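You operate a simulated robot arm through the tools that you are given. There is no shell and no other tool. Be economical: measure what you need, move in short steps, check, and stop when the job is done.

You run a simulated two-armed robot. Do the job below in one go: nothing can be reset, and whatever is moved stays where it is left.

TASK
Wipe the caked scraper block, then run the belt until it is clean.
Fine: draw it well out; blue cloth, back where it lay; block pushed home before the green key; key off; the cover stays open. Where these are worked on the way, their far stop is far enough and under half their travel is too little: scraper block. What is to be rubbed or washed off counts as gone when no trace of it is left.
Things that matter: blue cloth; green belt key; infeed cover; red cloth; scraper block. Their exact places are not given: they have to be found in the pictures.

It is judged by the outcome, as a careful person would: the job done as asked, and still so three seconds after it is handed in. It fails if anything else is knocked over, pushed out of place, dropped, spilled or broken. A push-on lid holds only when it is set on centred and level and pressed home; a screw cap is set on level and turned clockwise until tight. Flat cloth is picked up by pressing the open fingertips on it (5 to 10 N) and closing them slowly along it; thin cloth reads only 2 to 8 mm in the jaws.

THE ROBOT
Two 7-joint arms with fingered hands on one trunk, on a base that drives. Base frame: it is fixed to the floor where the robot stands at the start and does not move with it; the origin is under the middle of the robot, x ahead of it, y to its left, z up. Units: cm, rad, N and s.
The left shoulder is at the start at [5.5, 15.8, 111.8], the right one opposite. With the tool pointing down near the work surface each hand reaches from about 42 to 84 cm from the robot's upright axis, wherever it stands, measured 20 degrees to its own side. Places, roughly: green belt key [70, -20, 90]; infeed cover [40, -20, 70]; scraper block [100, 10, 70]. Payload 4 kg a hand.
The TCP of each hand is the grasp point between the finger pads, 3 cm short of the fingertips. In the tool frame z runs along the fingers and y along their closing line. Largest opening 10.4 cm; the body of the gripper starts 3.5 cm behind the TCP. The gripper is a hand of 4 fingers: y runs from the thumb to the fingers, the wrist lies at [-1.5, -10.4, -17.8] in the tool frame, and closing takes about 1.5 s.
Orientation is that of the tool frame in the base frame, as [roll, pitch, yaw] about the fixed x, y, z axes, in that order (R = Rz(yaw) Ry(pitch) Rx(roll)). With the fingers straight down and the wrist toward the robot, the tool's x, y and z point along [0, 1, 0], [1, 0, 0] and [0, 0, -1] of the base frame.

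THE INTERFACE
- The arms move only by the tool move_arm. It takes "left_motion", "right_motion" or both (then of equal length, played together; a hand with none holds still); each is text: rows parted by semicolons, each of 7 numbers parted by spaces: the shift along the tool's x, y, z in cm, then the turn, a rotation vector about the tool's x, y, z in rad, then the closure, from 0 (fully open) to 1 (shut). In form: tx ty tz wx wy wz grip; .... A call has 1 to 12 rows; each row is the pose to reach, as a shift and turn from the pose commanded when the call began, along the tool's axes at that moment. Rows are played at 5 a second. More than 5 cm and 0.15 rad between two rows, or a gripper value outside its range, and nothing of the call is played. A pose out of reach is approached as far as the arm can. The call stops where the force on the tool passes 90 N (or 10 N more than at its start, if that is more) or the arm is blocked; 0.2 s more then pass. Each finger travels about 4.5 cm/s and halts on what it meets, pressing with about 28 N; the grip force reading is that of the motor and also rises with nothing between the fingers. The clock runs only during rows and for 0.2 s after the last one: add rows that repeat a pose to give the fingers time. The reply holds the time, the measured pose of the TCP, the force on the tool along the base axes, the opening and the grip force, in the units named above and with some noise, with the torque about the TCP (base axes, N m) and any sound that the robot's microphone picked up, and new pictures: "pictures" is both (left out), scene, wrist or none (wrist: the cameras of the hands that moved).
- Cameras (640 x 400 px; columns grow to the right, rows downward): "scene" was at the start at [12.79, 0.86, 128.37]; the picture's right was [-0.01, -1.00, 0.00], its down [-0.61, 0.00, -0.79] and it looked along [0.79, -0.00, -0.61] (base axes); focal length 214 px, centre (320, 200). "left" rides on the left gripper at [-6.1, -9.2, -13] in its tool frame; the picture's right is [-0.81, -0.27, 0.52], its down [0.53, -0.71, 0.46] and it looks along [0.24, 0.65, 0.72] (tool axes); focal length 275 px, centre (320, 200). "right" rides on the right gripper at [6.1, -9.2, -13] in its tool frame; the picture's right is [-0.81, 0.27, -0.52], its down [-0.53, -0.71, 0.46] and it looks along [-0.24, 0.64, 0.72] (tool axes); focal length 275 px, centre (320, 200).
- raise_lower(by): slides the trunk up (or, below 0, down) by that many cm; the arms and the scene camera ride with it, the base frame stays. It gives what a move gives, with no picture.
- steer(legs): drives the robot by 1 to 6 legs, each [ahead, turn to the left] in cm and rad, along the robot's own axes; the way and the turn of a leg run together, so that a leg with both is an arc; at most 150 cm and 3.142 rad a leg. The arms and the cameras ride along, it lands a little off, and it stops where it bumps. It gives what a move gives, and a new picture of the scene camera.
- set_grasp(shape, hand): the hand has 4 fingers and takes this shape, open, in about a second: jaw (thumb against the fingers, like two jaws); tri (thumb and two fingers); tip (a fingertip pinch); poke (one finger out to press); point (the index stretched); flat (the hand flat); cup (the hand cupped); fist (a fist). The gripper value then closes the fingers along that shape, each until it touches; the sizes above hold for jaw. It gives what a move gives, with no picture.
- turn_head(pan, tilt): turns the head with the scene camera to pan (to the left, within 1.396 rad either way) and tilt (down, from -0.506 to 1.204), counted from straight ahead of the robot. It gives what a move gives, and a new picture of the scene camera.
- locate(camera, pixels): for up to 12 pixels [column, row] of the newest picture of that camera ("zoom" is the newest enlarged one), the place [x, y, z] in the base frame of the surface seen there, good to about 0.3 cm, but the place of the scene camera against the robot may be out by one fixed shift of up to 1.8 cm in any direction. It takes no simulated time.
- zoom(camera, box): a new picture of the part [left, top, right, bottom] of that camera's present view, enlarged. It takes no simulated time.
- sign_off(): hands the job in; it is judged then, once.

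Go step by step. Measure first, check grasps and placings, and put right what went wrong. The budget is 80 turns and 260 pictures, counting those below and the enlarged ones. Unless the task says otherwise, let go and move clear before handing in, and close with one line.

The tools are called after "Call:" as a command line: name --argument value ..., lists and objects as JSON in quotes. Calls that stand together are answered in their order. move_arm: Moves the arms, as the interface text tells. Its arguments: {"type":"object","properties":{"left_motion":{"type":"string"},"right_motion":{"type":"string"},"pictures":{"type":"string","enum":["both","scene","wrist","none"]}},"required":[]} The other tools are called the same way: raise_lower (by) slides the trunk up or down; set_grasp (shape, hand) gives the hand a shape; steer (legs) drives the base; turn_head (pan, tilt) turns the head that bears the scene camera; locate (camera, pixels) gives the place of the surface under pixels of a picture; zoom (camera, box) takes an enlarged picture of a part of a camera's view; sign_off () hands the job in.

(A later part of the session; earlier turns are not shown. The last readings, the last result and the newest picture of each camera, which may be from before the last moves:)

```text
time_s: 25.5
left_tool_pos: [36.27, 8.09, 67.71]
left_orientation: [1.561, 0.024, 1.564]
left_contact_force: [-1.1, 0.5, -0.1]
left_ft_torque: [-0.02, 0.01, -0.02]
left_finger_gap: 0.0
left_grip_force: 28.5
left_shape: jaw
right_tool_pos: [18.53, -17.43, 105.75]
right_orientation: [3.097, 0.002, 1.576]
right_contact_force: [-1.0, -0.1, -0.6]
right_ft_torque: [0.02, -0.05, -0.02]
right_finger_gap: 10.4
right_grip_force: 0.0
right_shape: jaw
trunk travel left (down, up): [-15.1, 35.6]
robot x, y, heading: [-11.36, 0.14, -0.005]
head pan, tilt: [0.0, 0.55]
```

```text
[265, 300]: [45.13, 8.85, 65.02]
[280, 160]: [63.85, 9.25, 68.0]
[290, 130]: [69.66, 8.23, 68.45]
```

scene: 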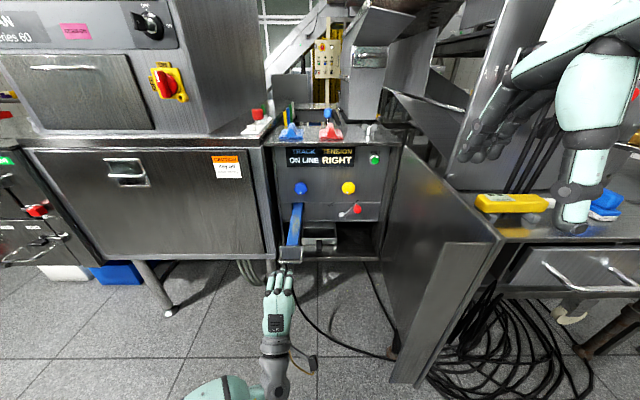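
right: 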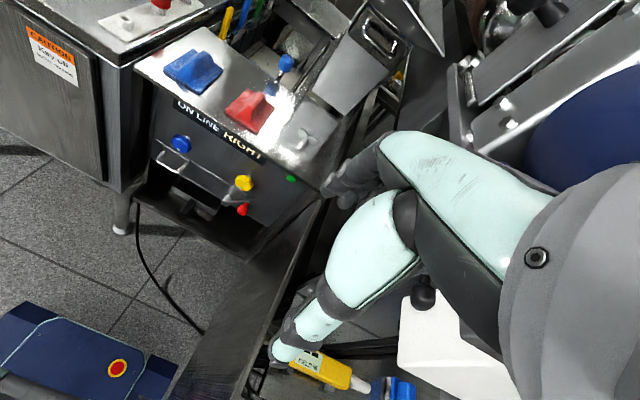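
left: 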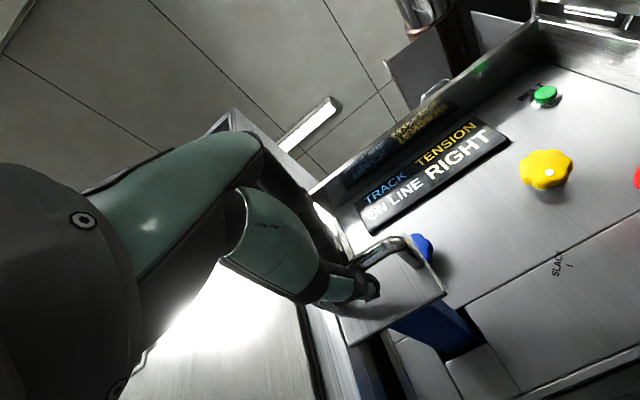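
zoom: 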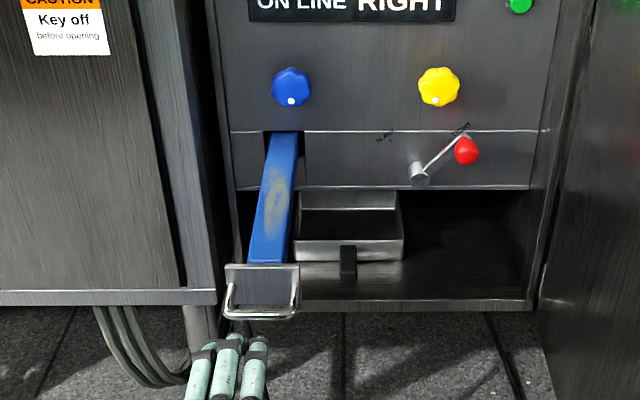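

The hand slipped off when the block met its stop: plate now at x≈45.5, about 24 cm out, smear fully exposed. I'll bring the left hand up and back to pointing down.

Call:
move_arm --left_motion "0.7 3.2 -1 0.13 0 0 0; 1.3 6.4 -1 0.26 0 0 0; 2 9.6 -1 0.39 0 0 0; 2.7 12.8 -1 0.52 0 0 0; 3.4 16 -1 0.65 0 0 0; 4 19.2 -1 0.78 0 0 0; 4.7 22.4 -1 0.91 0 0 0; 5.4 25.6 -1 1.04 0 0 0; 6 28.8 -1 1.17 0 0 0; 6.7 32 -1 1.3 0 0 0; 7.4 35 0 1.44 0 0 0; 8 38 1 1.57 0 0 0" --pictures "both"

Call:
zoom --camera "scene" --box '[240, 190, 360, 280]'

Call:
zoom --camera "scene" --box '[250, 90, 370, 165]'

```text
time_s: 26.3
left_tool_pos: [39.02, 13.69, 69.03]
left_orientation: [2.001, -0.148, 1.665]
left_contact_force: [-0.1, -0.2, 0.7]
left_ft_torque: [-0.02, 0.0, 0.0]
left_finger_gap: 10.4
left_grip_force: 0.1
left_shape: jaw
right_tool_pos: [18.49, -17.5, 105.72]
right_orientation: [3.098, 0.004, 1.576]
right_contact_force: [-0.4, 0.2, 0.1]
right_ft_torque: [0.01, -0.01, 0.01]
right_finger_gap: 10.4
right_grip_force: 0.1
right_shape: jaw
trunk travel left (down, up): [-15.1, 35.6]
robot x, y, heading: [-11.02, -0.11, 0.001]
head pan, tilt: [0.0, 0.55]
stopped in row 3 (left hand): the arm was blocked; the commanded pose is now the measured one
```

scene: 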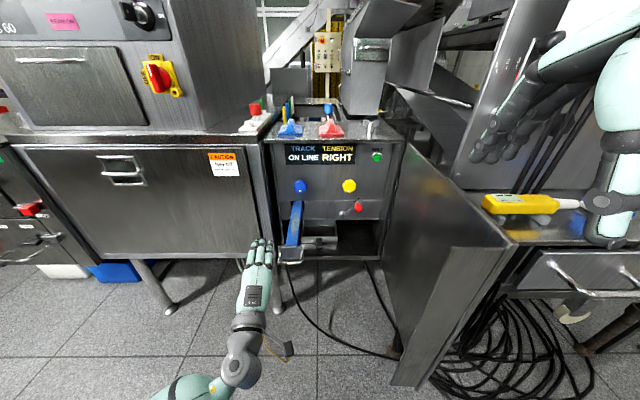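
left: 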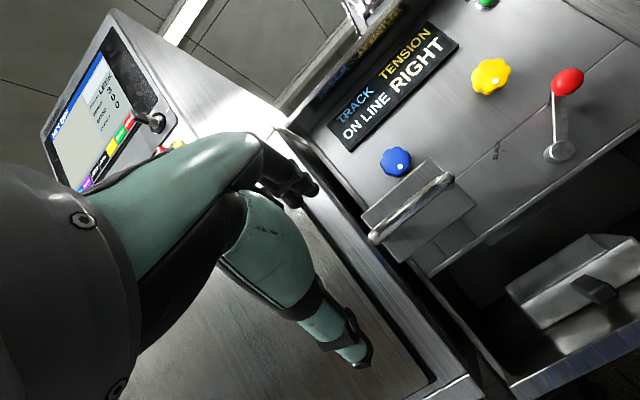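

```text
4.44 times, centred on (300, 235) of scene
```

zoom: 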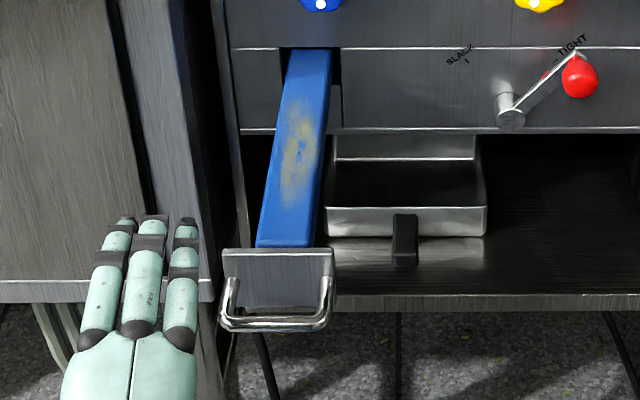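

```text
5.33 times, centred on (310, 128) of scene
```

zoom: 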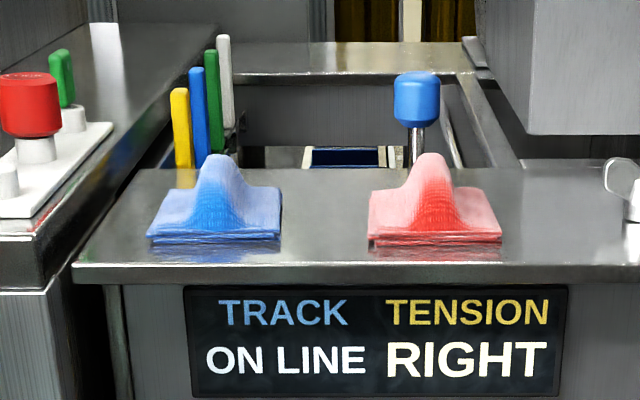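

The arm met its own limit at row 3 with no contact. I'll back the base 12 cm for room and go forward and up in two stages.

Call:
steer --legs '[[-12, 0]]'

Call:
move_arm --left_motion "0 0.5 2.5 0 -0.07 -0.05 0; 0 1 5 0 -0.141 -0.098 0; 0 3 7 0 -0.141 -0.098 0; 0 5 8 0 -0.141 -0.098 0; 0 8 8 0 -0.141 -0.098 0; 0 11 8 0 -0.141 -0.098 0" --pictures "none"

```text
time_s: 27.6
left_tool_pos: [26.91, 13.43, 68.6]
left_orientation: [2.012, -0.145, 1.658]
left_contact_force: [0.1, 0.8, 1.0]
left_ft_torque: [-0.01, 0.03, -0.06]
left_finger_gap: 10.41
left_grip_force: 0.0
left_shape: jaw
right_tool_pos: [6.81, -17.41, 105.67]
right_orientation: [3.102, 0.004, 1.576]
right_contact_force: [-0.3, 0.6, -0.2]
right_ft_torque: [0.0, 0.0, -0.02]
right_finger_gap: 10.41
right_grip_force: 0.1
right_shape: jaw
trunk travel left (down, up): [-15.1, 35.6]
robot x, y, heading: [-23.28, -0.01, -0.001]
head pan, tilt: [0.0, 0.55]
```

scene: 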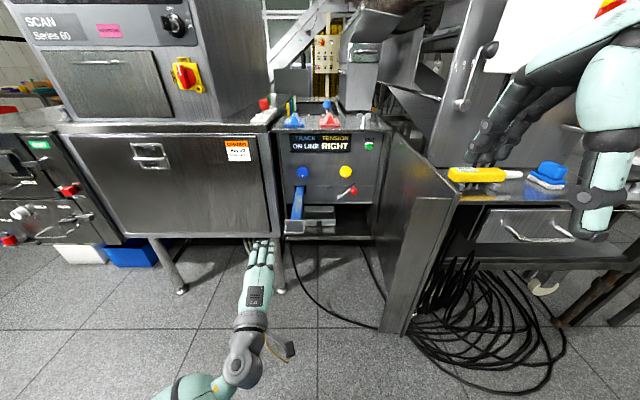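

```text
time_s: 29.0
left_tool_pos: [37.97, 13.66, 75.66]
left_orientation: [2.007, 0.003, 1.571]
left_contact_force: [-0.5, -0.6, -0.1]
left_ft_torque: [0.02, -0.03, 0.0]
left_finger_gap: 10.47
left_grip_force: 0.0
left_shape: jaw
right_tool_pos: [5.55, -17.41, 105.82]
right_orientation: [3.09, 0.004, 1.577]
right_contact_force: [0.6, -0.1, 0.5]
right_ft_torque: [-0.02, 0.02, -0.02]
right_finger_gap: 10.39
right_grip_force: 0.0
right_shape: jaw
trunk travel left (down, up): [-15.1, 35.6]
robot x, y, heading: [-23.31, 0.41, 0.002]
head pan, tilt: [0.0, 0.55]
```

Now finishing the rotation to fingers-down while rising.

Call:
move_arm --left_motion "0 3.2 -1.5 0.126 0 0 0; 0 6.4 -3 0.252 0 0 0; 0 9.7 -4.5 0.378 0 0 0; 0 12.9 -6 0.504 0 0 0; 0 16.1 -7.5 0.63 0 0 0; 0 19.3 -9 0.757 0 0 0; 0 22.5 -10.5 0.883 0 0 0; 0 25.8 -12 1.01 0 0 0; 0 29 -13.5 1.135 0 0 0; 0 29 -13.5 1.135 0 0 0" --pictures "wrist"

```text
time_s: 31.2
left_tool_pos: [38.05, 13.72, 107.77]
left_orientation: [-3.14, 0.003, 1.575]
left_contact_force: [0.1, -0.2, -0.3]
left_ft_torque: [-0.03, 0.01, -0.01]
left_finger_gap: 10.4
left_grip_force: 0.0
left_shape: jaw
left hand out of reach, approached as far as the arm can: row 7
right_tool_pos: [5.67, -17.36, 105.87]
right_orientation: [3.09, 0.004, 1.577]
right_contact_force: [0.9, 0.2, 0.7]
right_ft_torque: [0.01, 0.03, 0.01]
right_finger_gap: 10.38
right_grip_force: 0.0
right_shape: jaw
trunk travel left (down, up): [-15.1, 35.6]
robot x, y, heading: [-23.38, -0.09, -0.006]
head pan, tilt: [0.0, 0.55]
```

left: 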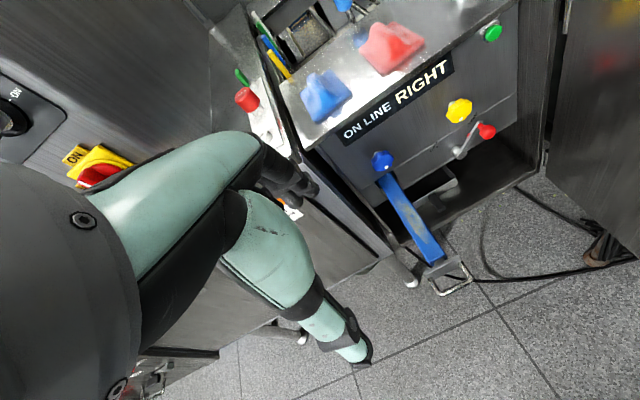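

The hand is back upright and both cloths and block are in view. I'll drive forward, then turn the hand 90° so that it closes across the cloth's ridge (which runs front to back).

Call:
steer --legs '[[16, 0]]'

Call:
move_arm --left_motion "0 0 -0.5 0 0 0.143 0; 0 0 -1 0 0 0.285 0; 0 0 -1.5 0 0 0.428 0; 0 0 -2 0 0 0.571 0; 0 0 -2 0 0 0.714 0; 0 0 -2 0 0 0.857 0; 0 0 -2 0 0 1 0; 0 0 -2 0 0 1.143 0; 0 0 -2 0 0 1.286 0; 0 0 -2 0 0 1.43 0; 0 0 -2 0 0 1.57 0; 0 0 -2 0 0 1.57 0" --pictures "both"

```text
time_s: 32.7
left_tool_pos: [53.96, 13.58, 107.8]
left_orientation: [-3.14, 0.003, 1.573]
left_contact_force: [0.2, -0.2, 0.3]
left_ft_torque: [0.0, 0.06, 0.02]
left_finger_gap: 10.4
left_grip_force: 0.1
left_shape: jaw
right_tool_pos: [21.61, -17.5, 105.88]
right_orientation: [3.089, 0.002, 1.576]
right_contact_force: [0.1, 0.7, -0.2]
right_ft_torque: [-0.03, -0.01, -0.01]
right_finger_gap: 10.38
right_grip_force: 0.1
right_shape: jaw
trunk travel left (down, up): [-15.1, 35.6]
robot x, y, heading: [-7.23, 0.09, -0.003]
head pan, tilt: [0.0, 0.55]
```

scene: 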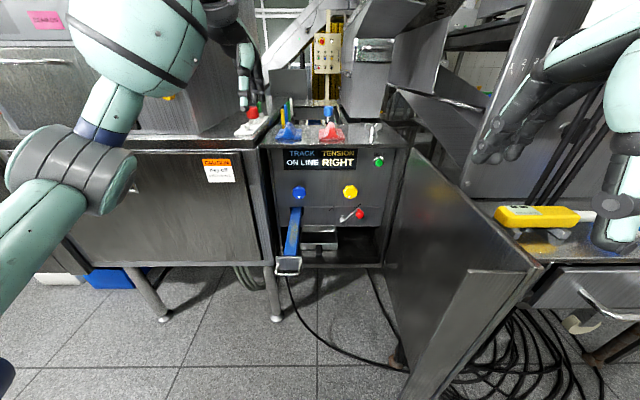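

```text
time_s: 35.3
left_tool_pos: [53.44, 13.76, 110.98]
left_orientation: [3.139, -0.012, 0.002]
left_contact_force: [0.1, -1.0, -0.4]
left_ft_torque: [-0.01, -0.01, 0.0]
left_finger_gap: 10.4
left_grip_force: 0.1
left_shape: jaw
right_tool_pos: [20.37, -17.34, 106.17]
right_orientation: [3.078, 0.006, 1.575]
right_contact_force: [0.4, 0.5, 0.4]
right_ft_torque: [-0.04, 0.03, 0.03]
right_finger_gap: 10.4
right_grip_force: 0.0
right_shape: jaw
trunk travel left (down, up): [-15.1, 35.6]
robot x, y, heading: [-7.27, 0.1, -0.004]
head pan, tilt: [0.0, 0.55]
```

scene: 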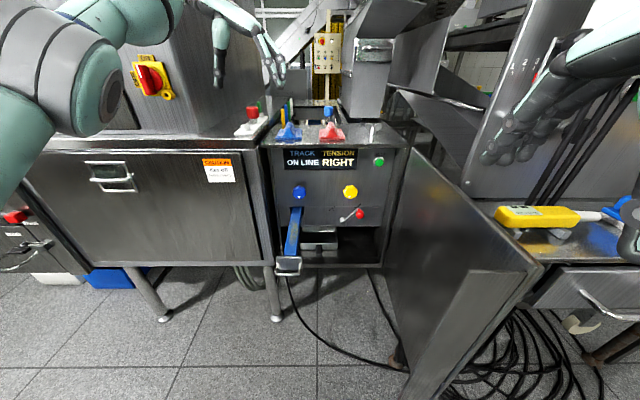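
left: 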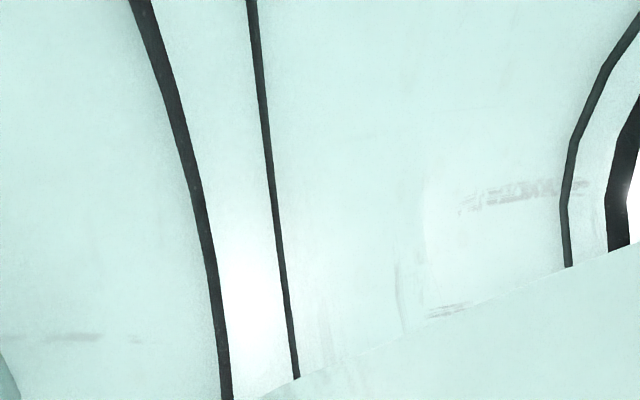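

The left camera is blocked by its own arm now, so I'll use the right camera to find the cloth precisely.

Call:
zoom --camera "right" --box '[0, 0, 320, 200]'

Call:
zoom --camera "scene" --box '[265, 105, 345, 155]'

```text
2.00 times, centred on (160, 100) of right
```

zoom: 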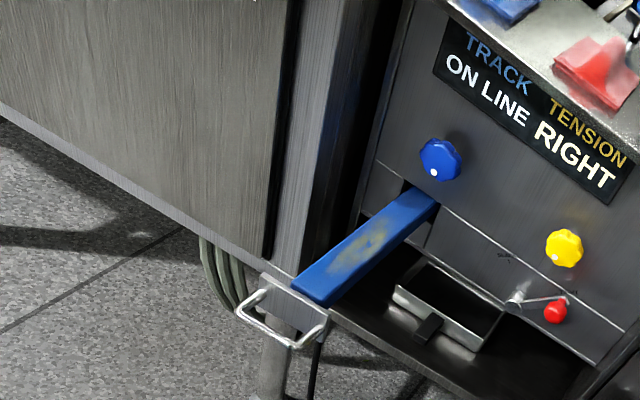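

```text
8.00 times, centred on (305, 130) of scene
```

zoom: 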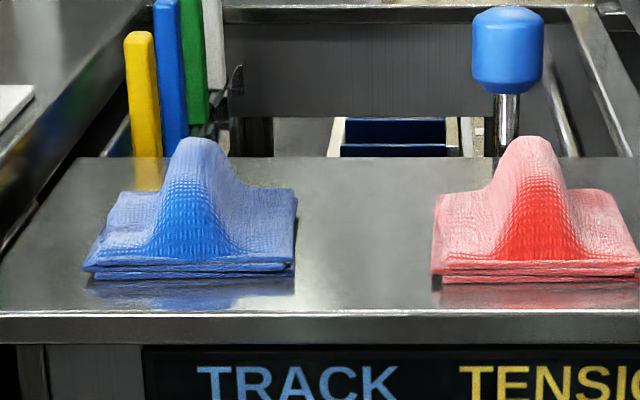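

Call:
locate --camera "zoom" --pixels '[[85, 270], [290, 270], [290, 195], [125, 195], [195, 145], [190, 200], [190, 250], [160, 225], [228, 225], [320, 310]]'

Call:
zoom --camera "right" --box '[110, 0, 320, 170]'

Call:
locate --camera "zoom" --pixels '[[430, 5], [470, 15], [520, 5], [445, 25], [130, 335], [255, 240], [215, 290], [290, 225], [175, 330], [230, 345], [570, 160], [100, 370]]'

```text
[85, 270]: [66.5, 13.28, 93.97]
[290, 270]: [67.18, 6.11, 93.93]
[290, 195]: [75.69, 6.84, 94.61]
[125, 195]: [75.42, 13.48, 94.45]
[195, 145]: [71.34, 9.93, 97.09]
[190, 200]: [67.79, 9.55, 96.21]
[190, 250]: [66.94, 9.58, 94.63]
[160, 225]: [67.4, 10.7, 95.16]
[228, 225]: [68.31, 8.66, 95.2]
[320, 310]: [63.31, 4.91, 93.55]
```

```text
2.35 times, centred on (215, 85) of right
```

zoom: 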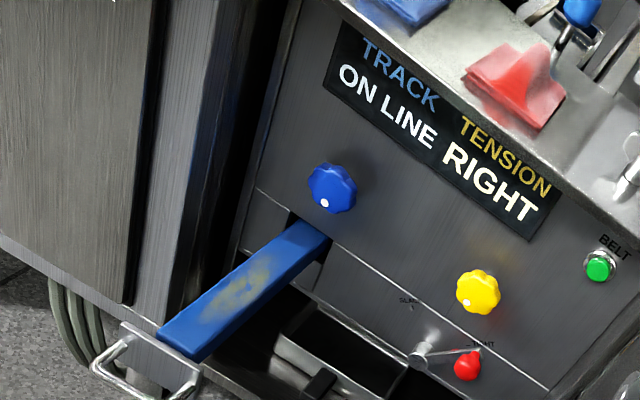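

```text
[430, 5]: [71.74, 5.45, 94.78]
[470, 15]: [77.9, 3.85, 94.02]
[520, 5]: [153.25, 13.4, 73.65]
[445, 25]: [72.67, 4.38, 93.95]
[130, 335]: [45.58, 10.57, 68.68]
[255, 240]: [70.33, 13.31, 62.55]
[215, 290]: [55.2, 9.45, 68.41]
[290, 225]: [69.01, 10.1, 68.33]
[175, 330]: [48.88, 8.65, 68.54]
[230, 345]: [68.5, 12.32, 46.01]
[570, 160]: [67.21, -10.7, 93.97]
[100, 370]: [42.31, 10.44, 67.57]
```

Cloth: scene gives x 66.5–75.5, y 6–13.4, ridge at y≈9.6, top z≈97; correcting by the wrist-vs-scene shift (+0.7,-0.8,-0.4), the ridge centre is ≈[71.7,8.9]. Smear on block around x 50–62, y≈8, z≈68.5. Drive 6 cm closer, then hover over the cloth.

Call:
steer --legs '[[6, 0]]'

Call:
move_arm --left_motion "3 1 0 0 0 0 0.2; 6 2 0 0 0 0 0.4; 9 3.5 1 0 0 0 0.45; 11.5 4.5 3 0 0 0 0.45; 11.5 4.5 6 0 0 0 0.45; 11.5 4.5 6 0 0 0 0.45" --pictures "scene"

Call:
zoom --camera "scene" --box '[235, 75, 365, 165]'

```text
time_s: 36.2
left_tool_pos: [59.13, 13.6, 110.84]
left_orientation: [3.138, -0.014, 0.0]
left_contact_force: [-0.6, 0.6, -0.5]
left_ft_torque: [0.03, -0.03, -0.01]
left_finger_gap: 10.4
left_grip_force: 0.0
left_shape: jaw
right_tool_pos: [26.34, -17.37, 106.19]
right_orientation: [3.078, 0.004, 1.575]
right_contact_force: [0.1, -0.4, 0.1]
right_ft_torque: [-0.02, -0.01, 0.01]
right_finger_gap: 10.39
right_grip_force: 0.0
right_shape: jaw
trunk travel left (down, up): [-15.1, 35.6]
robot x, y, heading: [-1.15, 0.15, -0.004]
head pan, tilt: [0.0, 0.55]
```

scene: 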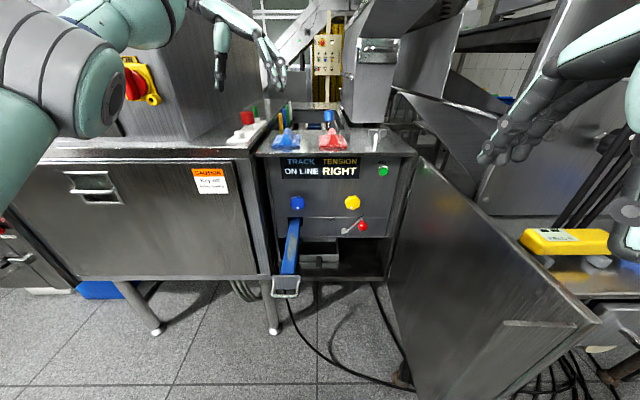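

```text
time_s: 37.6
left_tool_pos: [62.97, 9.2, 104.64]
left_orientation: [3.137, -0.021, 0.002]
left_contact_force: [-0.2, -0.3, 0.1]
left_ft_torque: [-0.01, -0.01, 0.03]
left_finger_gap: 5.74
left_grip_force: 0.0
left_shape: jaw
left hand out of reach, approached as far as the arm can: row 1, 2, 3, 4, 5, 6
right_tool_pos: [25.46, -17.47, 106.4]
right_orientation: [3.069, 0.004, 1.578]
right_contact_force: [0.1, -0.2, 0.5]
right_ft_torque: [-0.02, 0.0, -0.04]
right_finger_gap: 10.38
right_grip_force: 0.2
right_shape: jaw
trunk travel left (down, up): [-15.1, 35.6]
robot x, y, heading: [-0.76, 0.0, -0.005]
head pan, tilt: [0.0, 0.55]
```

scene: 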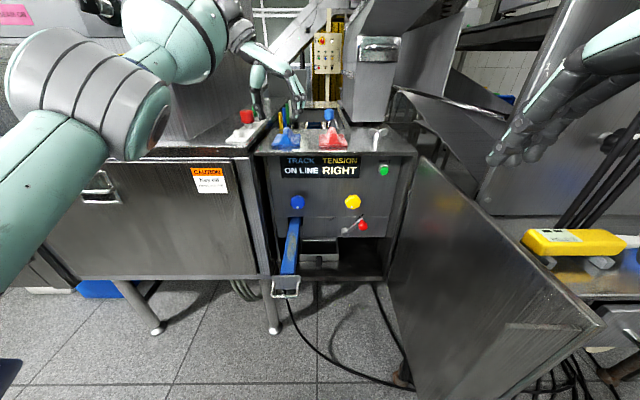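

```text
4.44 times, centred on (300, 120) of scene
```

zoom: 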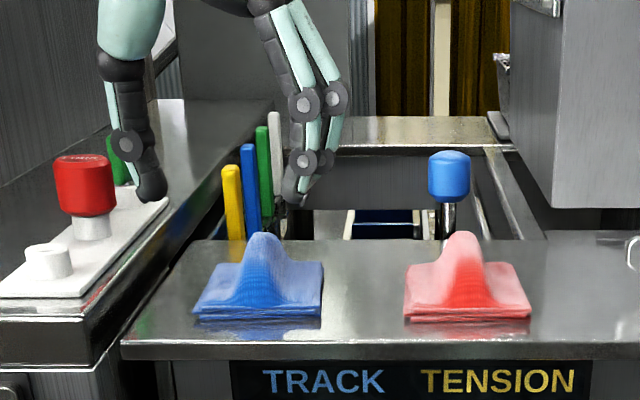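

The arm's reach ended at x≈63 in this pose; I'll drive 9 cm closer and check the pose.

Call:
steer --legs '[[9, 0]]'

Call:
move_arm --left_motion "0 0 0 0 0 0 0.45; 0 0 0 0 0 0 0.45" --pictures "scene"

Call:
zoom --camera "scene" --box '[235, 75, 365, 165]'

```text
time_s: 38.8
left_tool_pos: [72.28, 9.26, 104.27]
left_orientation: [3.137, -0.013, 0.003]
left_contact_force: [1.0, 0.1, -1.1]
left_ft_torque: [-0.02, 0.01, 0.0]
left_finger_gap: 5.75
left_grip_force: 0.0
left_shape: jaw
right_tool_pos: [35.18, -17.45, 106.37]
right_orientation: [3.077, 0.005, 1.574]
right_contact_force: [0.3, -0.5, -0.9]
right_ft_torque: [0.02, -0.01, -0.01]
right_finger_gap: 10.38
right_grip_force: 0.1
right_shape: jaw
trunk travel left (down, up): [-15.1, 35.6]
robot x, y, heading: [8.05, -0.03, 0.002]
head pan, tilt: [0.0, 0.55]
```

scene: 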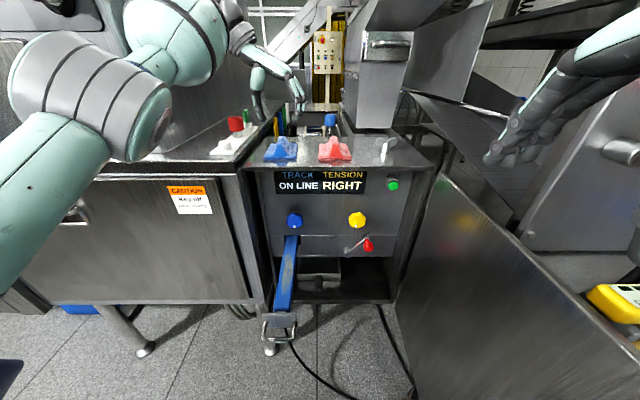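

```text
time_s: 39.4
left_tool_pos: [72.12, 9.07, 105.29]
left_orientation: [3.142, -0.021, 0.001]
left_contact_force: [-0.7, -0.2, 0.1]
left_ft_torque: [-0.02, 0.05, -0.04]
left_finger_gap: 5.75
left_grip_force: 0.2
left_shape: jaw
right_tool_pos: [34.09, -17.47, 106.45]
right_orientation: [3.066, 0.003, 1.576]
right_contact_force: [1.0, 0.3, 0.3]
right_ft_torque: [-0.02, 0.04, -0.01]
right_finger_gap: 10.4
right_grip_force: 0.0
right_shape: jaw
trunk travel left (down, up): [-15.1, 35.6]
robot x, y, heading: [7.9, 0.32, -0.002]
head pan, tilt: [0.0, 0.55]
```

scene: 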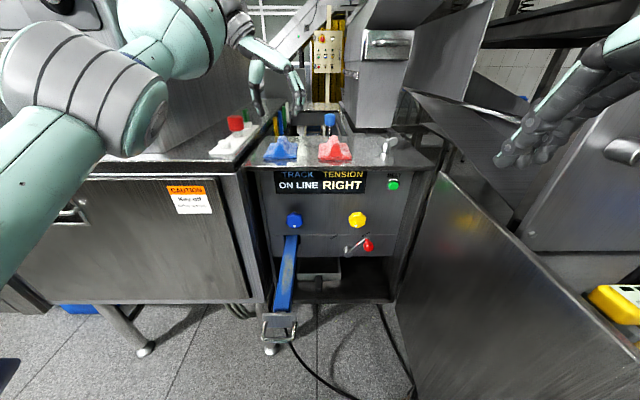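

```text
4.44 times, centred on (300, 120) of scene
```

zoom: 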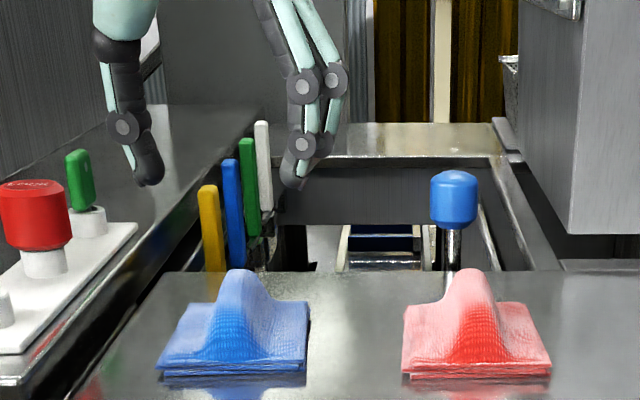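

I'll calibrate the scene camera against the fingertips (zoom (293,180) and (150,178)) and the cloth.

Call:
locate --camera "zoom" --pixels '[[293, 182], [330, 150], [150, 180], [160, 365], [305, 365], [307, 308], [192, 308], [240, 275], [225, 340], [245, 310]]'

```text
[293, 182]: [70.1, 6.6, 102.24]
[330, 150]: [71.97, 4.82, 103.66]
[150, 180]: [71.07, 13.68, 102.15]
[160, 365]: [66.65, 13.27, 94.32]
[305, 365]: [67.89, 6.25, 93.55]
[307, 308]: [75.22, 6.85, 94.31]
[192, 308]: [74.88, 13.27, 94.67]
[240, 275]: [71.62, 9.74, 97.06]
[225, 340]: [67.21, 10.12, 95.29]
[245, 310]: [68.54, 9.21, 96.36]
```

Calibration agrees (shift about -0.95 in y); ridge at y≈8.8. Descending gently until the tips touch the cloth.

Call:
move_arm --left_motion "0 0.2 3 0 0 0 0.45; 0 0.2 5 0 0 0 0.45; 0 0.2 6.5 0 0 0 0.45; 0 0.2 7.3 0 0 0 0.45; 0 0.2 7.6 0 0 0 0.45; 0 0.2 7.6 0 0 0 0.45" --pictures "scene"

Call:
zoom --camera "scene" --box '[245, 105, 345, 175]'

```text
time_s: 40.8
left_tool_pos: [71.37, 8.96, 97.77]
left_orientation: [3.137, -0.031, 0.002]
left_contact_force: [1.9, -0.1, 12.5]
left_ft_torque: [-0.26, -0.15, 0.08]
left_finger_gap: 5.75
left_grip_force: 0.0
left_shape: jaw
right_tool_pos: [33.74, -17.55, 106.71]
right_orientation: [3.063, 0.003, 1.576]
right_contact_force: [-0.3, 0.8, -0.7]
right_ft_torque: [0.01, 0.0, 0.03]
right_finger_gap: 10.39
right_grip_force: 0.0
right_shape: jaw
trunk travel left (down, up): [-15.1, 35.6]
robot x, y, heading: [8.02, -0.22, -0.001]
head pan, tilt: [0.0, 0.55]
```

scene: 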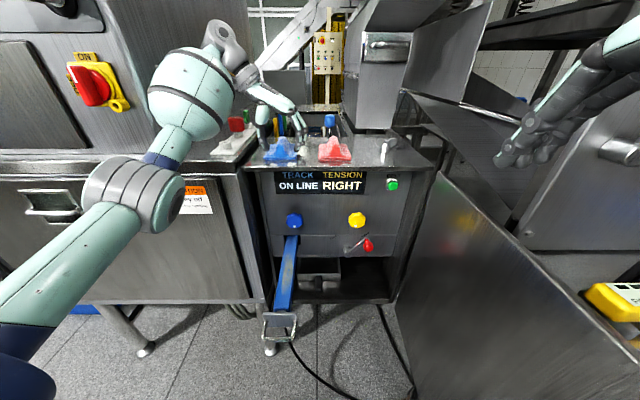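

```text
5.71 times, centred on (295, 140) of scene
```

zoom: 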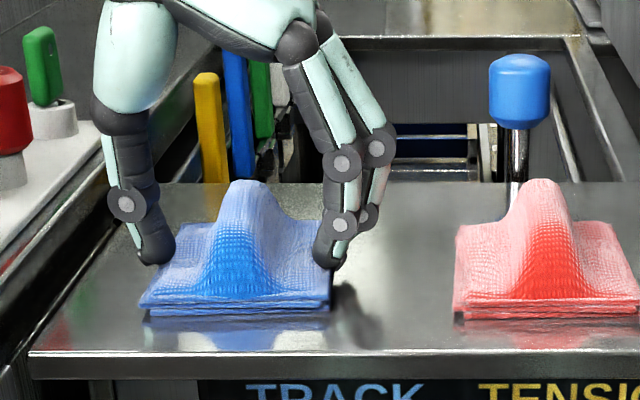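

Tips press at both cloth edges with 12.5 N. Easing up 0.2 cm and closing slowly.

Call:
move_arm --left_motion "0 0 -0.2 0 0 0 0.5; 0 0 -0.2 0 0 0 0.56; 0 0 -0.2 0 0 0 0.62; 0 0 -0.2 0 0 0 0.68; 0 0 -0.2 0 0 0 0.74; 0 0 -0.2 0 0 0 0.8; 0 0 -0.2 0 0 0 0.87; 0 0 -0.2 0 0 0 0.94; 0 0 -0.2 0 0 0 1; 0 0 -0.2 0 0 0 1; 0 0 -0.2 0 0 0 1; 0 0 -0.2 0 0 0 1" --pictures "none"

Call:
zoom --camera "scene" --box '[245, 105, 345, 175]'

```text
time_s: 43.4
left_tool_pos: [71.33, 9.03, 97.63]
left_orientation: [3.139, -0.029, 0.002]
left_contact_force: [0.8, 1.2, 10.4]
left_ft_torque: [-0.06, -0.01, 0.15]
left_finger_gap: 5.26
left_grip_force: 28.2
left_shape: jaw
right_tool_pos: [33.62, -17.47, 106.54]
right_orientation: [3.062, 0.005, 1.576]
right_contact_force: [-0.2, -0.1, -0.6]
right_ft_torque: [-0.01, -0.04, 0.0]
right_finger_gap: 10.37
right_grip_force: 0.0
right_shape: jaw
trunk travel left (down, up): [-15.1, 35.6]
robot x, y, heading: [7.6, -0.15, 0.002]
head pan, tilt: [0.0, 0.55]
```

```text
5.71 times, centred on (295, 140) of scene
```

zoom: 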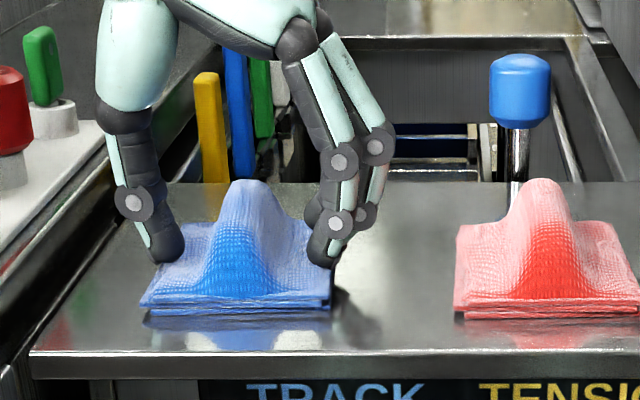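

The fingers stopped at 5.26 cm with 28 N. Testing with a small lift whether the cloth is held.

Call:
move_arm --left_motion "0 0 -0.7 0 0 0 1; 0 0 -1.4 0 0 0 1; 0 0 -2.2 0 0 0 1; 0 0 -3 0 0 0 1; 0 0 -3 0 0 0 1" --pictures "none"

Call:
zoom --camera "scene" --box '[245, 105, 345, 175]'

```text
time_s: 44.6
left_tool_pos: [71.38, 9.06, 100.67]
left_orientation: [3.139, -0.027, 0.003]
left_contact_force: [-0.4, -0.1, 0.1]
left_ft_torque: [-0.02, 0.05, -0.01]
left_finger_gap: 5.16
left_grip_force: 28.2
left_shape: jaw
right_tool_pos: [33.82, -17.59, 106.64]
right_orientation: [3.064, 0.005, 1.576]
right_contact_force: [0.5, 0.3, -0.8]
right_ft_torque: [0.0, 0.0, 0.0]
right_finger_gap: 10.4
right_grip_force: 0.0
right_shape: jaw
trunk travel left (down, up): [-15.1, 35.6]
robot x, y, heading: [7.38, -0.08, -0.001]
head pan, tilt: [0.0, 0.55]
```

```text
5.71 times, centred on (295, 140) of scene
```

zoom: 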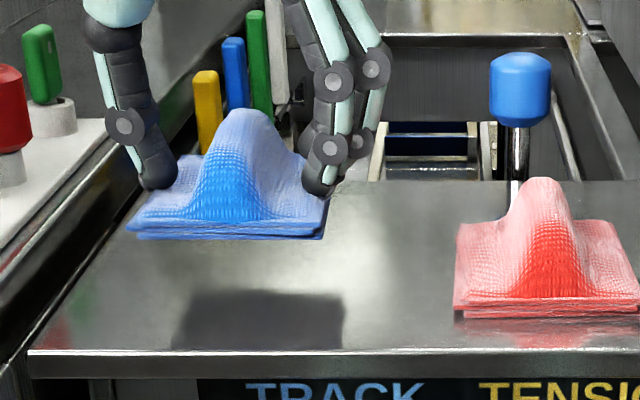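

The cloth is held cleanly and lifted. I'll raise it higher and back the base so the hand comes in front of the plate.

Call:
move_arm --left_motion "0 0 -2 0 0 0 1; 0 0 -4 0 0 0 1; 0 0 -6 0 0 0 1; 0 0 -8 0 0 0 1" --pictures "none"

Call:
steer --legs '[[-18, 0]]'

Call:
zoom --camera "scene" --box '[240, 60, 400, 280]'

Call:
locate --camera "scene" --pixels '[[299, 205], [291, 240], [297, 240], [285, 240], [294, 218], [290, 232], [292, 226]]'

```text
time_s: 45.6
left_tool_pos: [70.42, 9.57, 108.27]
left_orientation: [3.141, -0.028, 0.0]
left_contact_force: [0.5, 0.4, -0.7]
left_ft_torque: [-0.01, -0.03, 0.0]
left_finger_gap: 5.18
left_grip_force: 28.1
left_shape: jaw
left hand out of reach, approached as far as the arm can: row 3, 4
right_tool_pos: [33.87, -17.42, 106.55]
right_orientation: [3.063, 0.005, 1.578]
right_contact_force: [0.1, 0.1, 0.3]
right_ft_torque: [-0.03, 0.01, -0.01]
right_finger_gap: 10.39
right_grip_force: 0.0
right_shape: jaw
trunk travel left (down, up): [-15.1, 35.6]
robot x, y, heading: [8.4, -0.08, -0.004]
head pan, tilt: [0.0, 0.55]
```

```text
time_s: 47.1
left_tool_pos: [52.22, 9.56, 108.36]
left_orientation: [3.14, -0.03, 0.0]
left_contact_force: [-0.8, -0.2, -0.1]
left_ft_torque: [-0.01, -0.05, 0.02]
left_finger_gap: 5.21
left_grip_force: 28.5
left_shape: jaw
right_tool_pos: [15.78, -17.28, 106.6]
right_orientation: [3.062, 0.005, 1.576]
right_contact_force: [0.8, -0.1, -0.3]
right_ft_torque: [0.03, -0.01, -0.03]
right_finger_gap: 10.41
right_grip_force: 0.1
right_shape: jaw
trunk travel left (down, up): [-15.1, 35.6]
robot x, y, heading: [-9.83, 0.03, -0.001]
head pan, tilt: [0.0, 0.55]
```

scene: 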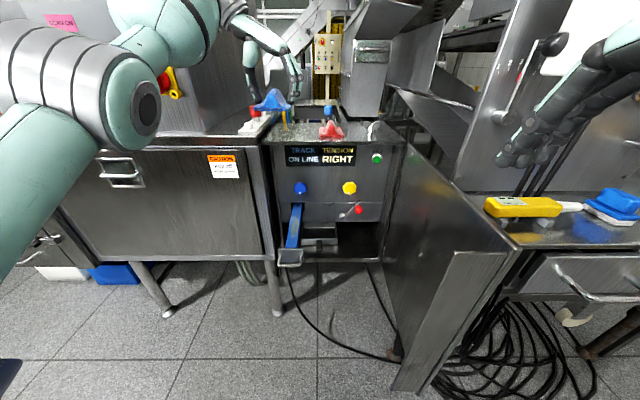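

```text
1.82 times, centred on (320, 170) of scene
```

zoom: 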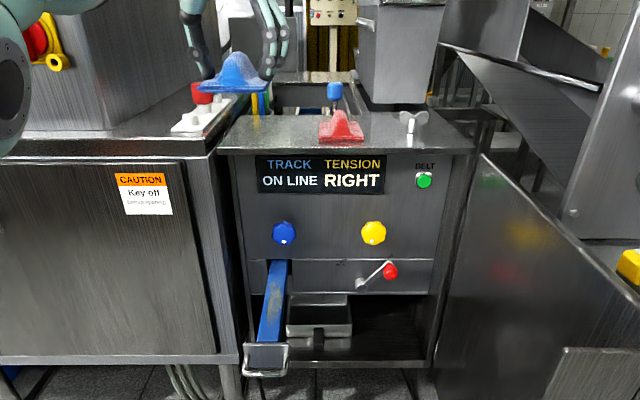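

```text
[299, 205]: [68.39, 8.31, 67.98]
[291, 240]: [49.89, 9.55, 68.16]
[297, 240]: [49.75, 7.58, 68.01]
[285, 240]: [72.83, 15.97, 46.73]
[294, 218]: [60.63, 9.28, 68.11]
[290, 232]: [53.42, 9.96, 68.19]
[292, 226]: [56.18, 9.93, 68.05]
```

Hand with cloth is at x≈52 in front of the plate; block top is z≈68.3, y≈8.2. Descending to just above the block.

Call:
move_arm --left_motion "0 0.4 4 0 0 0 1; 0 0.8 8 0 0 0 1; 0 1.2 12 0 0 0 1; 0 1.2 16 0 0 0 1; 0 1.2 20 0 0 0 1; 0 1.2 24 0 0 0 1; 0 1.2 28 0 0 0 1; 0 1.2 31 0 0 0 1; 0 1.2 33.5 0 0 0 1; 0 1.2 33.5 0 0 0 1" --pictures "scene"

Call:
zoom --camera "scene" --box '[230, 170, 390, 290]'

```text
time_s: 49.3
left_tool_pos: [52.45, 8.36, 75.58]
left_orientation: [3.141, -0.042, 0.004]
left_contact_force: [0.0, -0.5, 0.5]
left_ft_torque: [0.02, -0.01, -0.01]
left_finger_gap: 5.2
left_grip_force: 27.6
left_shape: jaw
right_tool_pos: [14.49, -17.44, 106.93]
right_orientation: [3.048, 0.006, 1.575]
right_contact_force: [-1.2, -0.2, 0.1]
right_ft_torque: [0.01, -0.01, -0.02]
right_finger_gap: 10.44
right_grip_force: 0.0
right_shape: jaw
trunk travel left (down, up): [-15.1, 35.6]
robot x, y, heading: [-10.08, -0.08, -0.002]
head pan, tilt: [0.0, 0.55]
```

scene: 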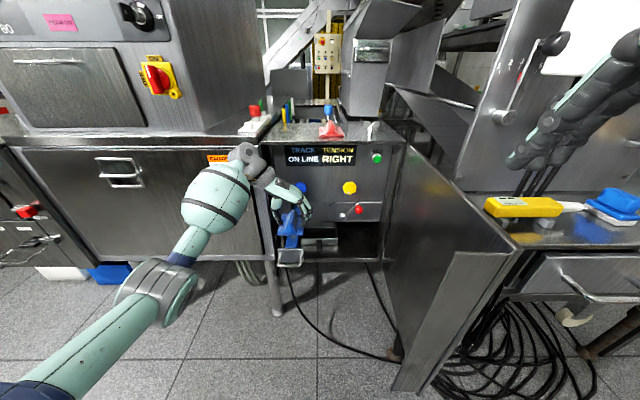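

```text
3.33 times, centred on (310, 230) of scene
```

zoom: 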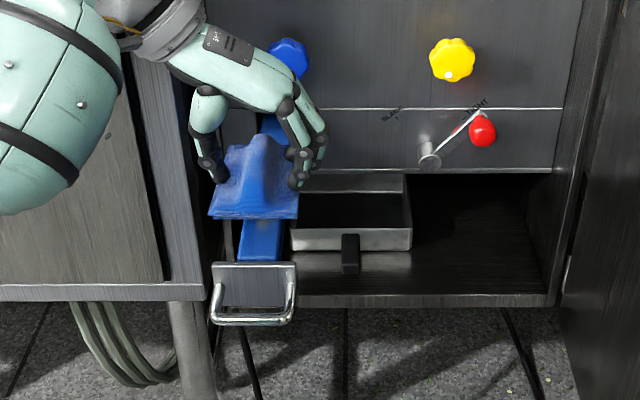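

Cloth hovers over the block. Descending to contact.

Call:
move_arm --left_motion "0 0 1.5 0 0 0 1; 0 0 2.6 0 0 0 1; 0 0 3.2 0 0 0 1; 0 0 3.6 0 0 0 1; 0 0 3.8 0 0 0 1; 0 0 3.8 0 0 0 1" --pictures "none"

```text
time_s: 50.7
left_tool_pos: [52.63, 8.27, 72.25]
left_orientation: [3.137, -0.049, 0.003]
left_contact_force: [0.8, 1.1, 29.4]
left_ft_torque: [-0.51, -0.05, 0.08]
left_finger_gap: 5.18
left_grip_force: 28.1
left_shape: jaw
right_tool_pos: [14.24, -17.42, 107.06]
right_orientation: [3.048, 0.006, 1.575]
right_contact_force: [0.7, -1.2, 0.9]
right_ft_torque: [-0.01, 0.07, -0.02]
right_finger_gap: 10.41
right_grip_force: 0.0
right_shape: jaw
trunk travel left (down, up): [-15.1, 35.6]
robot x, y, heading: [-10.71, -0.31, 0.005]
head pan, tilt: [0.0, 0.55]
```

Contact at 29 N, a bit hard; I'll ease off and wipe in strokes pulling outward (so the block isn't pushed in), lifting for the return.

Call:
move_arm --left_motion "0 0 -0.25 0 0 0 1; -1 0 -0.25 0 0 0 1; 0 0 -2 0 0 0 1; 4 0 -2.3 0 0 0 1; 7.5 0 -2 0 0 0 1; 8 0 -0.25 0 0 0 1; 6 0 -0.25 0 0 0 1; 4 0 -0.25 0 0 0 1; 2 0 -0.25 0 0 0 1; 0 0 -0.25 0 0 0 1; -1 0 -0.25 0 0 0 1; -1 0 -2.5 0 0 0 1" --pictures "none"

Call:
zoom --camera "scene" --box '[230, 170, 390, 290]'

```text
time_s: 53.3
left_tool_pos: [51.3, 8.37, 74.09]
left_orientation: [-3.14, -0.035, 0.0]
left_contact_force: [1.2, -0.5, -1.2]
left_ft_torque: [-0.03, 0.02, -0.01]
left_finger_gap: 5.13
left_grip_force: 27.7
left_shape: jaw
left hand out of reach, approached as far as the arm can: row 5, 6
right_tool_pos: [14.48, -17.39, 106.94]
right_orientation: [3.05, 0.004, 1.576]
right_contact_force: [0.4, 0.5, -1.5]
right_ft_torque: [0.03, -0.02, -0.01]
right_finger_gap: 10.39
right_grip_force: 0.1
right_shape: jaw
trunk travel left (down, up): [-15.1, 35.6]
robot x, y, heading: [-10.12, 0.1, -0.004]
head pan, tilt: [0.0, 0.55]
```

```text
3.33 times, centred on (310, 230) of scene
```

zoom: 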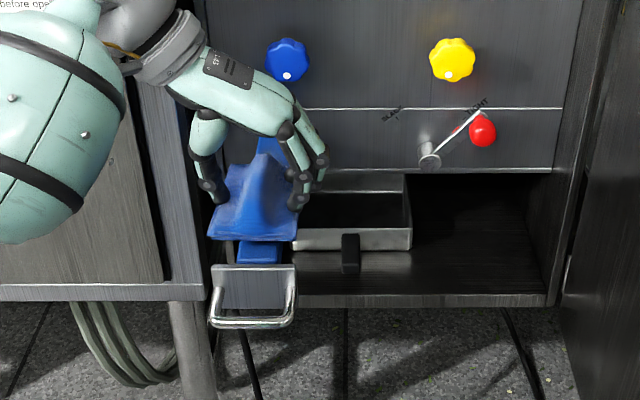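

The strokes were played; reach was marginal, so I'll drive 4 cm closer and do more strokes over the whole smear.

Call:
steer --legs '[[4, 0]]'

Call:
move_arm --left_motion "2.5 0 0 0 0 0 1; 5.5 0 0 0 0 0 1; 5.5 0 2.3 0 0 0 1; 3.5 0 2.3 0 0 0 1; 1.5 0 2.3 0 0 0 1; -0.5 0 2.3 0 0 0 1; -3.5 0 2.3 0 0 0 1; -3.5 0 0 0 0 0 1; 0.5 0 0 0 0 0 1; 4.5 0 0 0 0 0 1; 5.5 0 2.3 0 0 0 1; 3.5 0 2.3 0 0 0 1" --pictures "none"

```text
time_s: 54.2
left_tool_pos: [55.71, 8.36, 74.04]
left_orientation: [3.141, -0.037, 0.001]
left_contact_force: [0.4, 0.1, -1.2]
left_ft_torque: [0.03, 0.03, -0.01]
left_finger_gap: 5.13
left_grip_force: 27.9
left_shape: jaw
right_tool_pos: [18.89, -17.31, 106.79]
right_orientation: [3.054, 0.005, 1.576]
right_contact_force: [0.7, 0.9, -0.4]
right_ft_torque: [-0.04, 0.06, 0.01]
right_finger_gap: 10.4
right_grip_force: 0.1
right_shape: jaw
trunk travel left (down, up): [-15.1, 35.6]
robot x, y, heading: [-6.14, 0.01, 0.003]
head pan, tilt: [0.0, 0.55]
```

scene: 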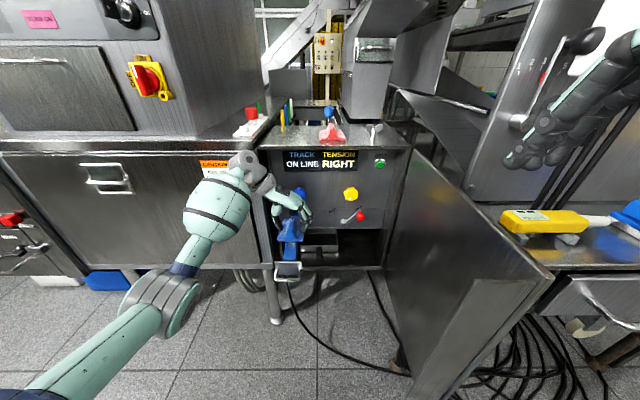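

```text
time_s: 56.8
left_tool_pos: [57.78, 7.89, 73.14]
left_orientation: [-3.14, -0.061, -0.004]
left_contact_force: [0.5, 0.7, -0.9]
left_ft_torque: [-0.03, 0.02, -0.01]
left_finger_gap: 5.08
left_grip_force: 27.6
left_shape: jaw
right_tool_pos: [16.89, -17.54, 107.26]
right_orientation: [3.035, 0.004, 1.575]
right_contact_force: [0.4, 0.0, -0.1]
right_ft_torque: [-0.03, -0.01, 0.0]
right_finger_gap: 10.41
right_grip_force: 0.0
right_shape: jaw
trunk travel left (down, up): [-15.1, 35.6]
robot x, y, heading: [-6.18, 0.21, -0.001]
head pan, tilt: [0.0, 0.55]
```

At this point the cloth hung 0.8 cm too high (z 73.1, no contact). I'll repeat with lower strokes and check force.

Call:
move_arm --left_motion "1.5 0 0 0 0 0 1; 1.5 0 0.6 0 0 0 1; 1.5 0 1 0 0 0 1; 0.5 0 1 0 0 0 1; -0.5 0 1 0 0 0 1" --pictures "none"

```text
time_s: 58.0
left_tool_pos: [57.63, 7.91, 72.26]
left_orientation: [3.139, -0.062, 0.003]
left_contact_force: [2.7, 0.4, 8.9]
left_ft_torque: [-0.12, -0.13, 0.04]
left_finger_gap: 5.09
left_grip_force: 28.5
left_shape: jaw
right_tool_pos: [17.13, -17.74, 107.19]
right_orientation: [3.039, 0.004, 1.573]
right_contact_force: [-0.6, 0.4, -0.7]
right_ft_torque: [0.01, -0.03, -0.01]
right_finger_gap: 10.38
right_grip_force: 0.1
right_shape: jaw
trunk travel left (down, up): [-15.1, 35.6]
robot x, y, heading: [-6.41, 0.18, 0.001]
head pan, tilt: [0.0, 0.55]
```

8.9 N contact: good wiping pressure. Full strokes now.

Call:
move_arm --left_motion "-2 0 0.1 0 0 0 1; -4 0 0.1 0 0 0 1; -6 0 0.1 0 0 0 1; -6 0 -1.5 0 0 0 1; -2 0 -1.5 0 0 0 1; 1.5 0 -1.5 0 0 0 1; 2 0 0.2 0 0 0 1; 0 0 0.15 0 0 0 1; -2 0 0.15 0 0 0 1; -4 0 0.15 0 0 0 1; -6 0 0.15 0 0 0 1; -6 0 -1.5 0 0 0 1" --pictures "none"

Call:
move_arm --left_motion "0 0 -3 0 0 0 1; 0 0 -7 0 0 0 1; 0 0 -11 0 0 0 1; 0 0 -15 0 0 0 1; 0 0 -19 0 0 0 1; 0 0 -21 0 0 0 1" --pictures "scene"

Call:
zoom --camera "scene" --box '[250, 170, 350, 290]'

Call:
zoom --camera "right" --box '[110, 20, 290, 200]'

```text
time_s: 60.6
left_tool_pos: [51.72, 8.41, 72.43]
left_orientation: [-3.136, -0.041, 0.001]
left_contact_force: [-0.7, -0.9, -0.6]
left_ft_torque: [-0.01, 0.01, 0.01]
left_finger_gap: 3.7
left_grip_force: 28.7
left_shape: jaw
right_tool_pos: [17.6, -17.44, 107.09]
right_orientation: [3.04, 0.005, 1.574]
right_contact_force: [0.4, 0.2, 0.2]
right_ft_torque: [0.01, -0.02, 0.0]
right_finger_gap: 10.39
right_grip_force: 0.0
right_shape: jaw
trunk travel left (down, up): [-15.1, 35.6]
robot x, y, heading: [-6.42, 0.28, -0.004]
head pan, tilt: [0.0, 0.55]
```

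```text
time_s: 62.0
left_tool_pos: [50.9, 8.32, 93.95]
left_orientation: [3.142, -0.052, 0.002]
left_contact_force: [-0.2, 0.9, 0.3]
left_ft_torque: [0.0, 0.02, -0.01]
left_finger_gap: 3.67
left_grip_force: 28.2
left_shape: jaw
right_tool_pos: [17.51, -17.48, 107.16]
right_orientation: [3.042, 0.006, 1.576]
right_contact_force: [0.1, -0.4, 0.6]
right_ft_torque: [0.02, -0.01, 0.0]
right_finger_gap: 10.4
right_grip_force: 0.0
right_shape: jaw
trunk travel left (down, up): [-15.1, 35.6]
robot x, y, heading: [-5.94, 0.23, -0.001]
head pan, tilt: [0.0, 0.55]
```

scene: 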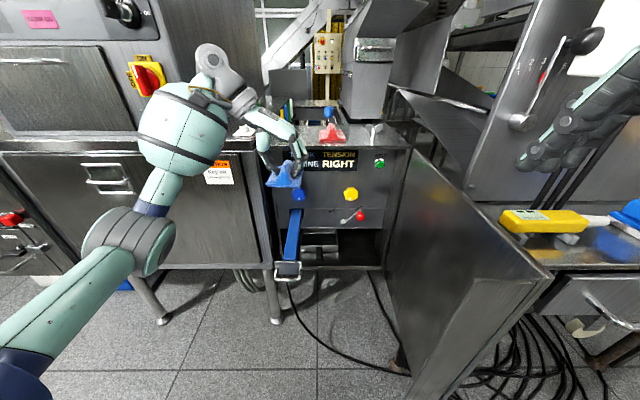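

```text
3.33 times, centred on (300, 230) of scene
```

zoom: 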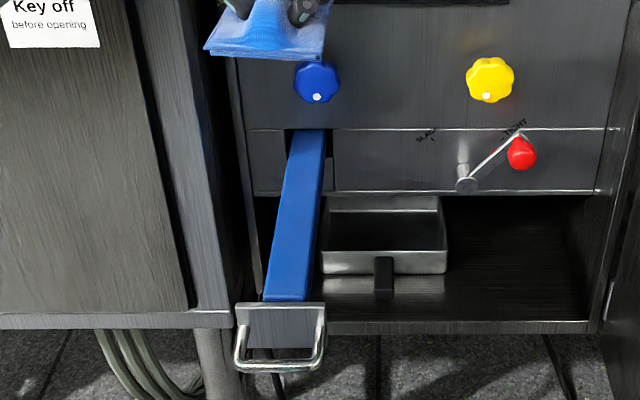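

```text
2.22 times, centred on (200, 110) of right
```

zoom: 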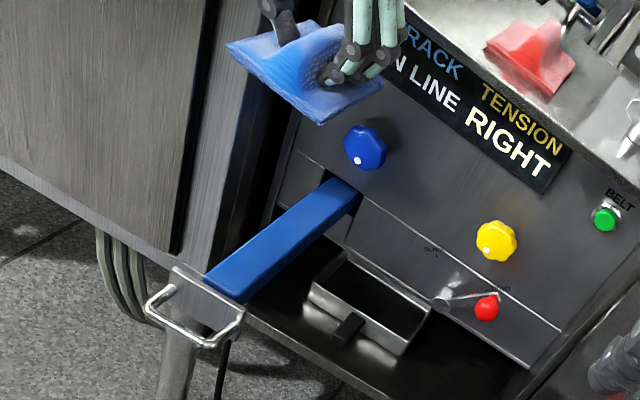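

The block looks clean in both views; the grip is now 3.7 cm, so the cloth slid a bit in the fingers. Checking both more closely.

Call:
zoom --camera "scene" --box '[275, 200, 325, 265]'

Call:
zoom --camera "scene" --box '[240, 125, 340, 205]'

Call:
locate --camera "zoom" --pixels '[[170, 395], [390, 385], [400, 300], [225, 290], [285, 345], [285, 270], [290, 220], [205, 295], [360, 335]]'

```text
6.15 times, centred on (300, 232) of scene
```

zoom: 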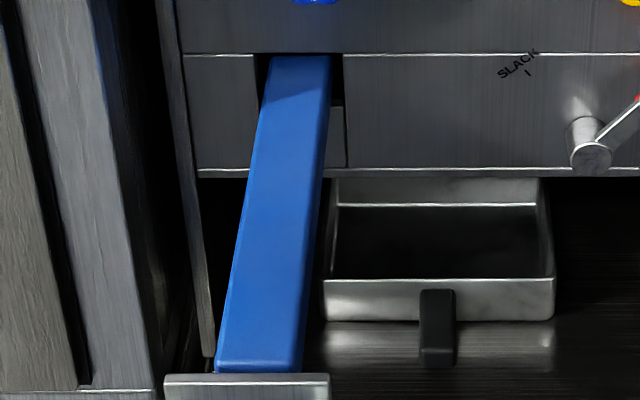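

```text
5.00 times, centred on (290, 165) of scene
```

zoom: 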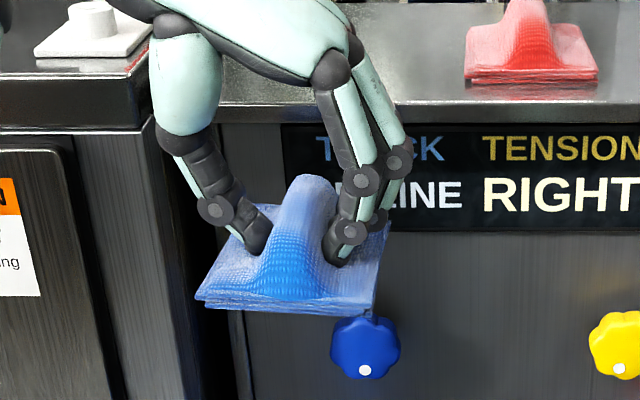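

```text
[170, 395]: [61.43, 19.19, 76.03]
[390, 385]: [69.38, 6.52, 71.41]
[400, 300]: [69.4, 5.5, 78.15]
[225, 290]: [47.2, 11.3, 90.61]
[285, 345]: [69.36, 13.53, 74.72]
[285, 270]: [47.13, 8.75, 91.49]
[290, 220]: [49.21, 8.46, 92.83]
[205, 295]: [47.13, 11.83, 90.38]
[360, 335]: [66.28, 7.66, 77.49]
```

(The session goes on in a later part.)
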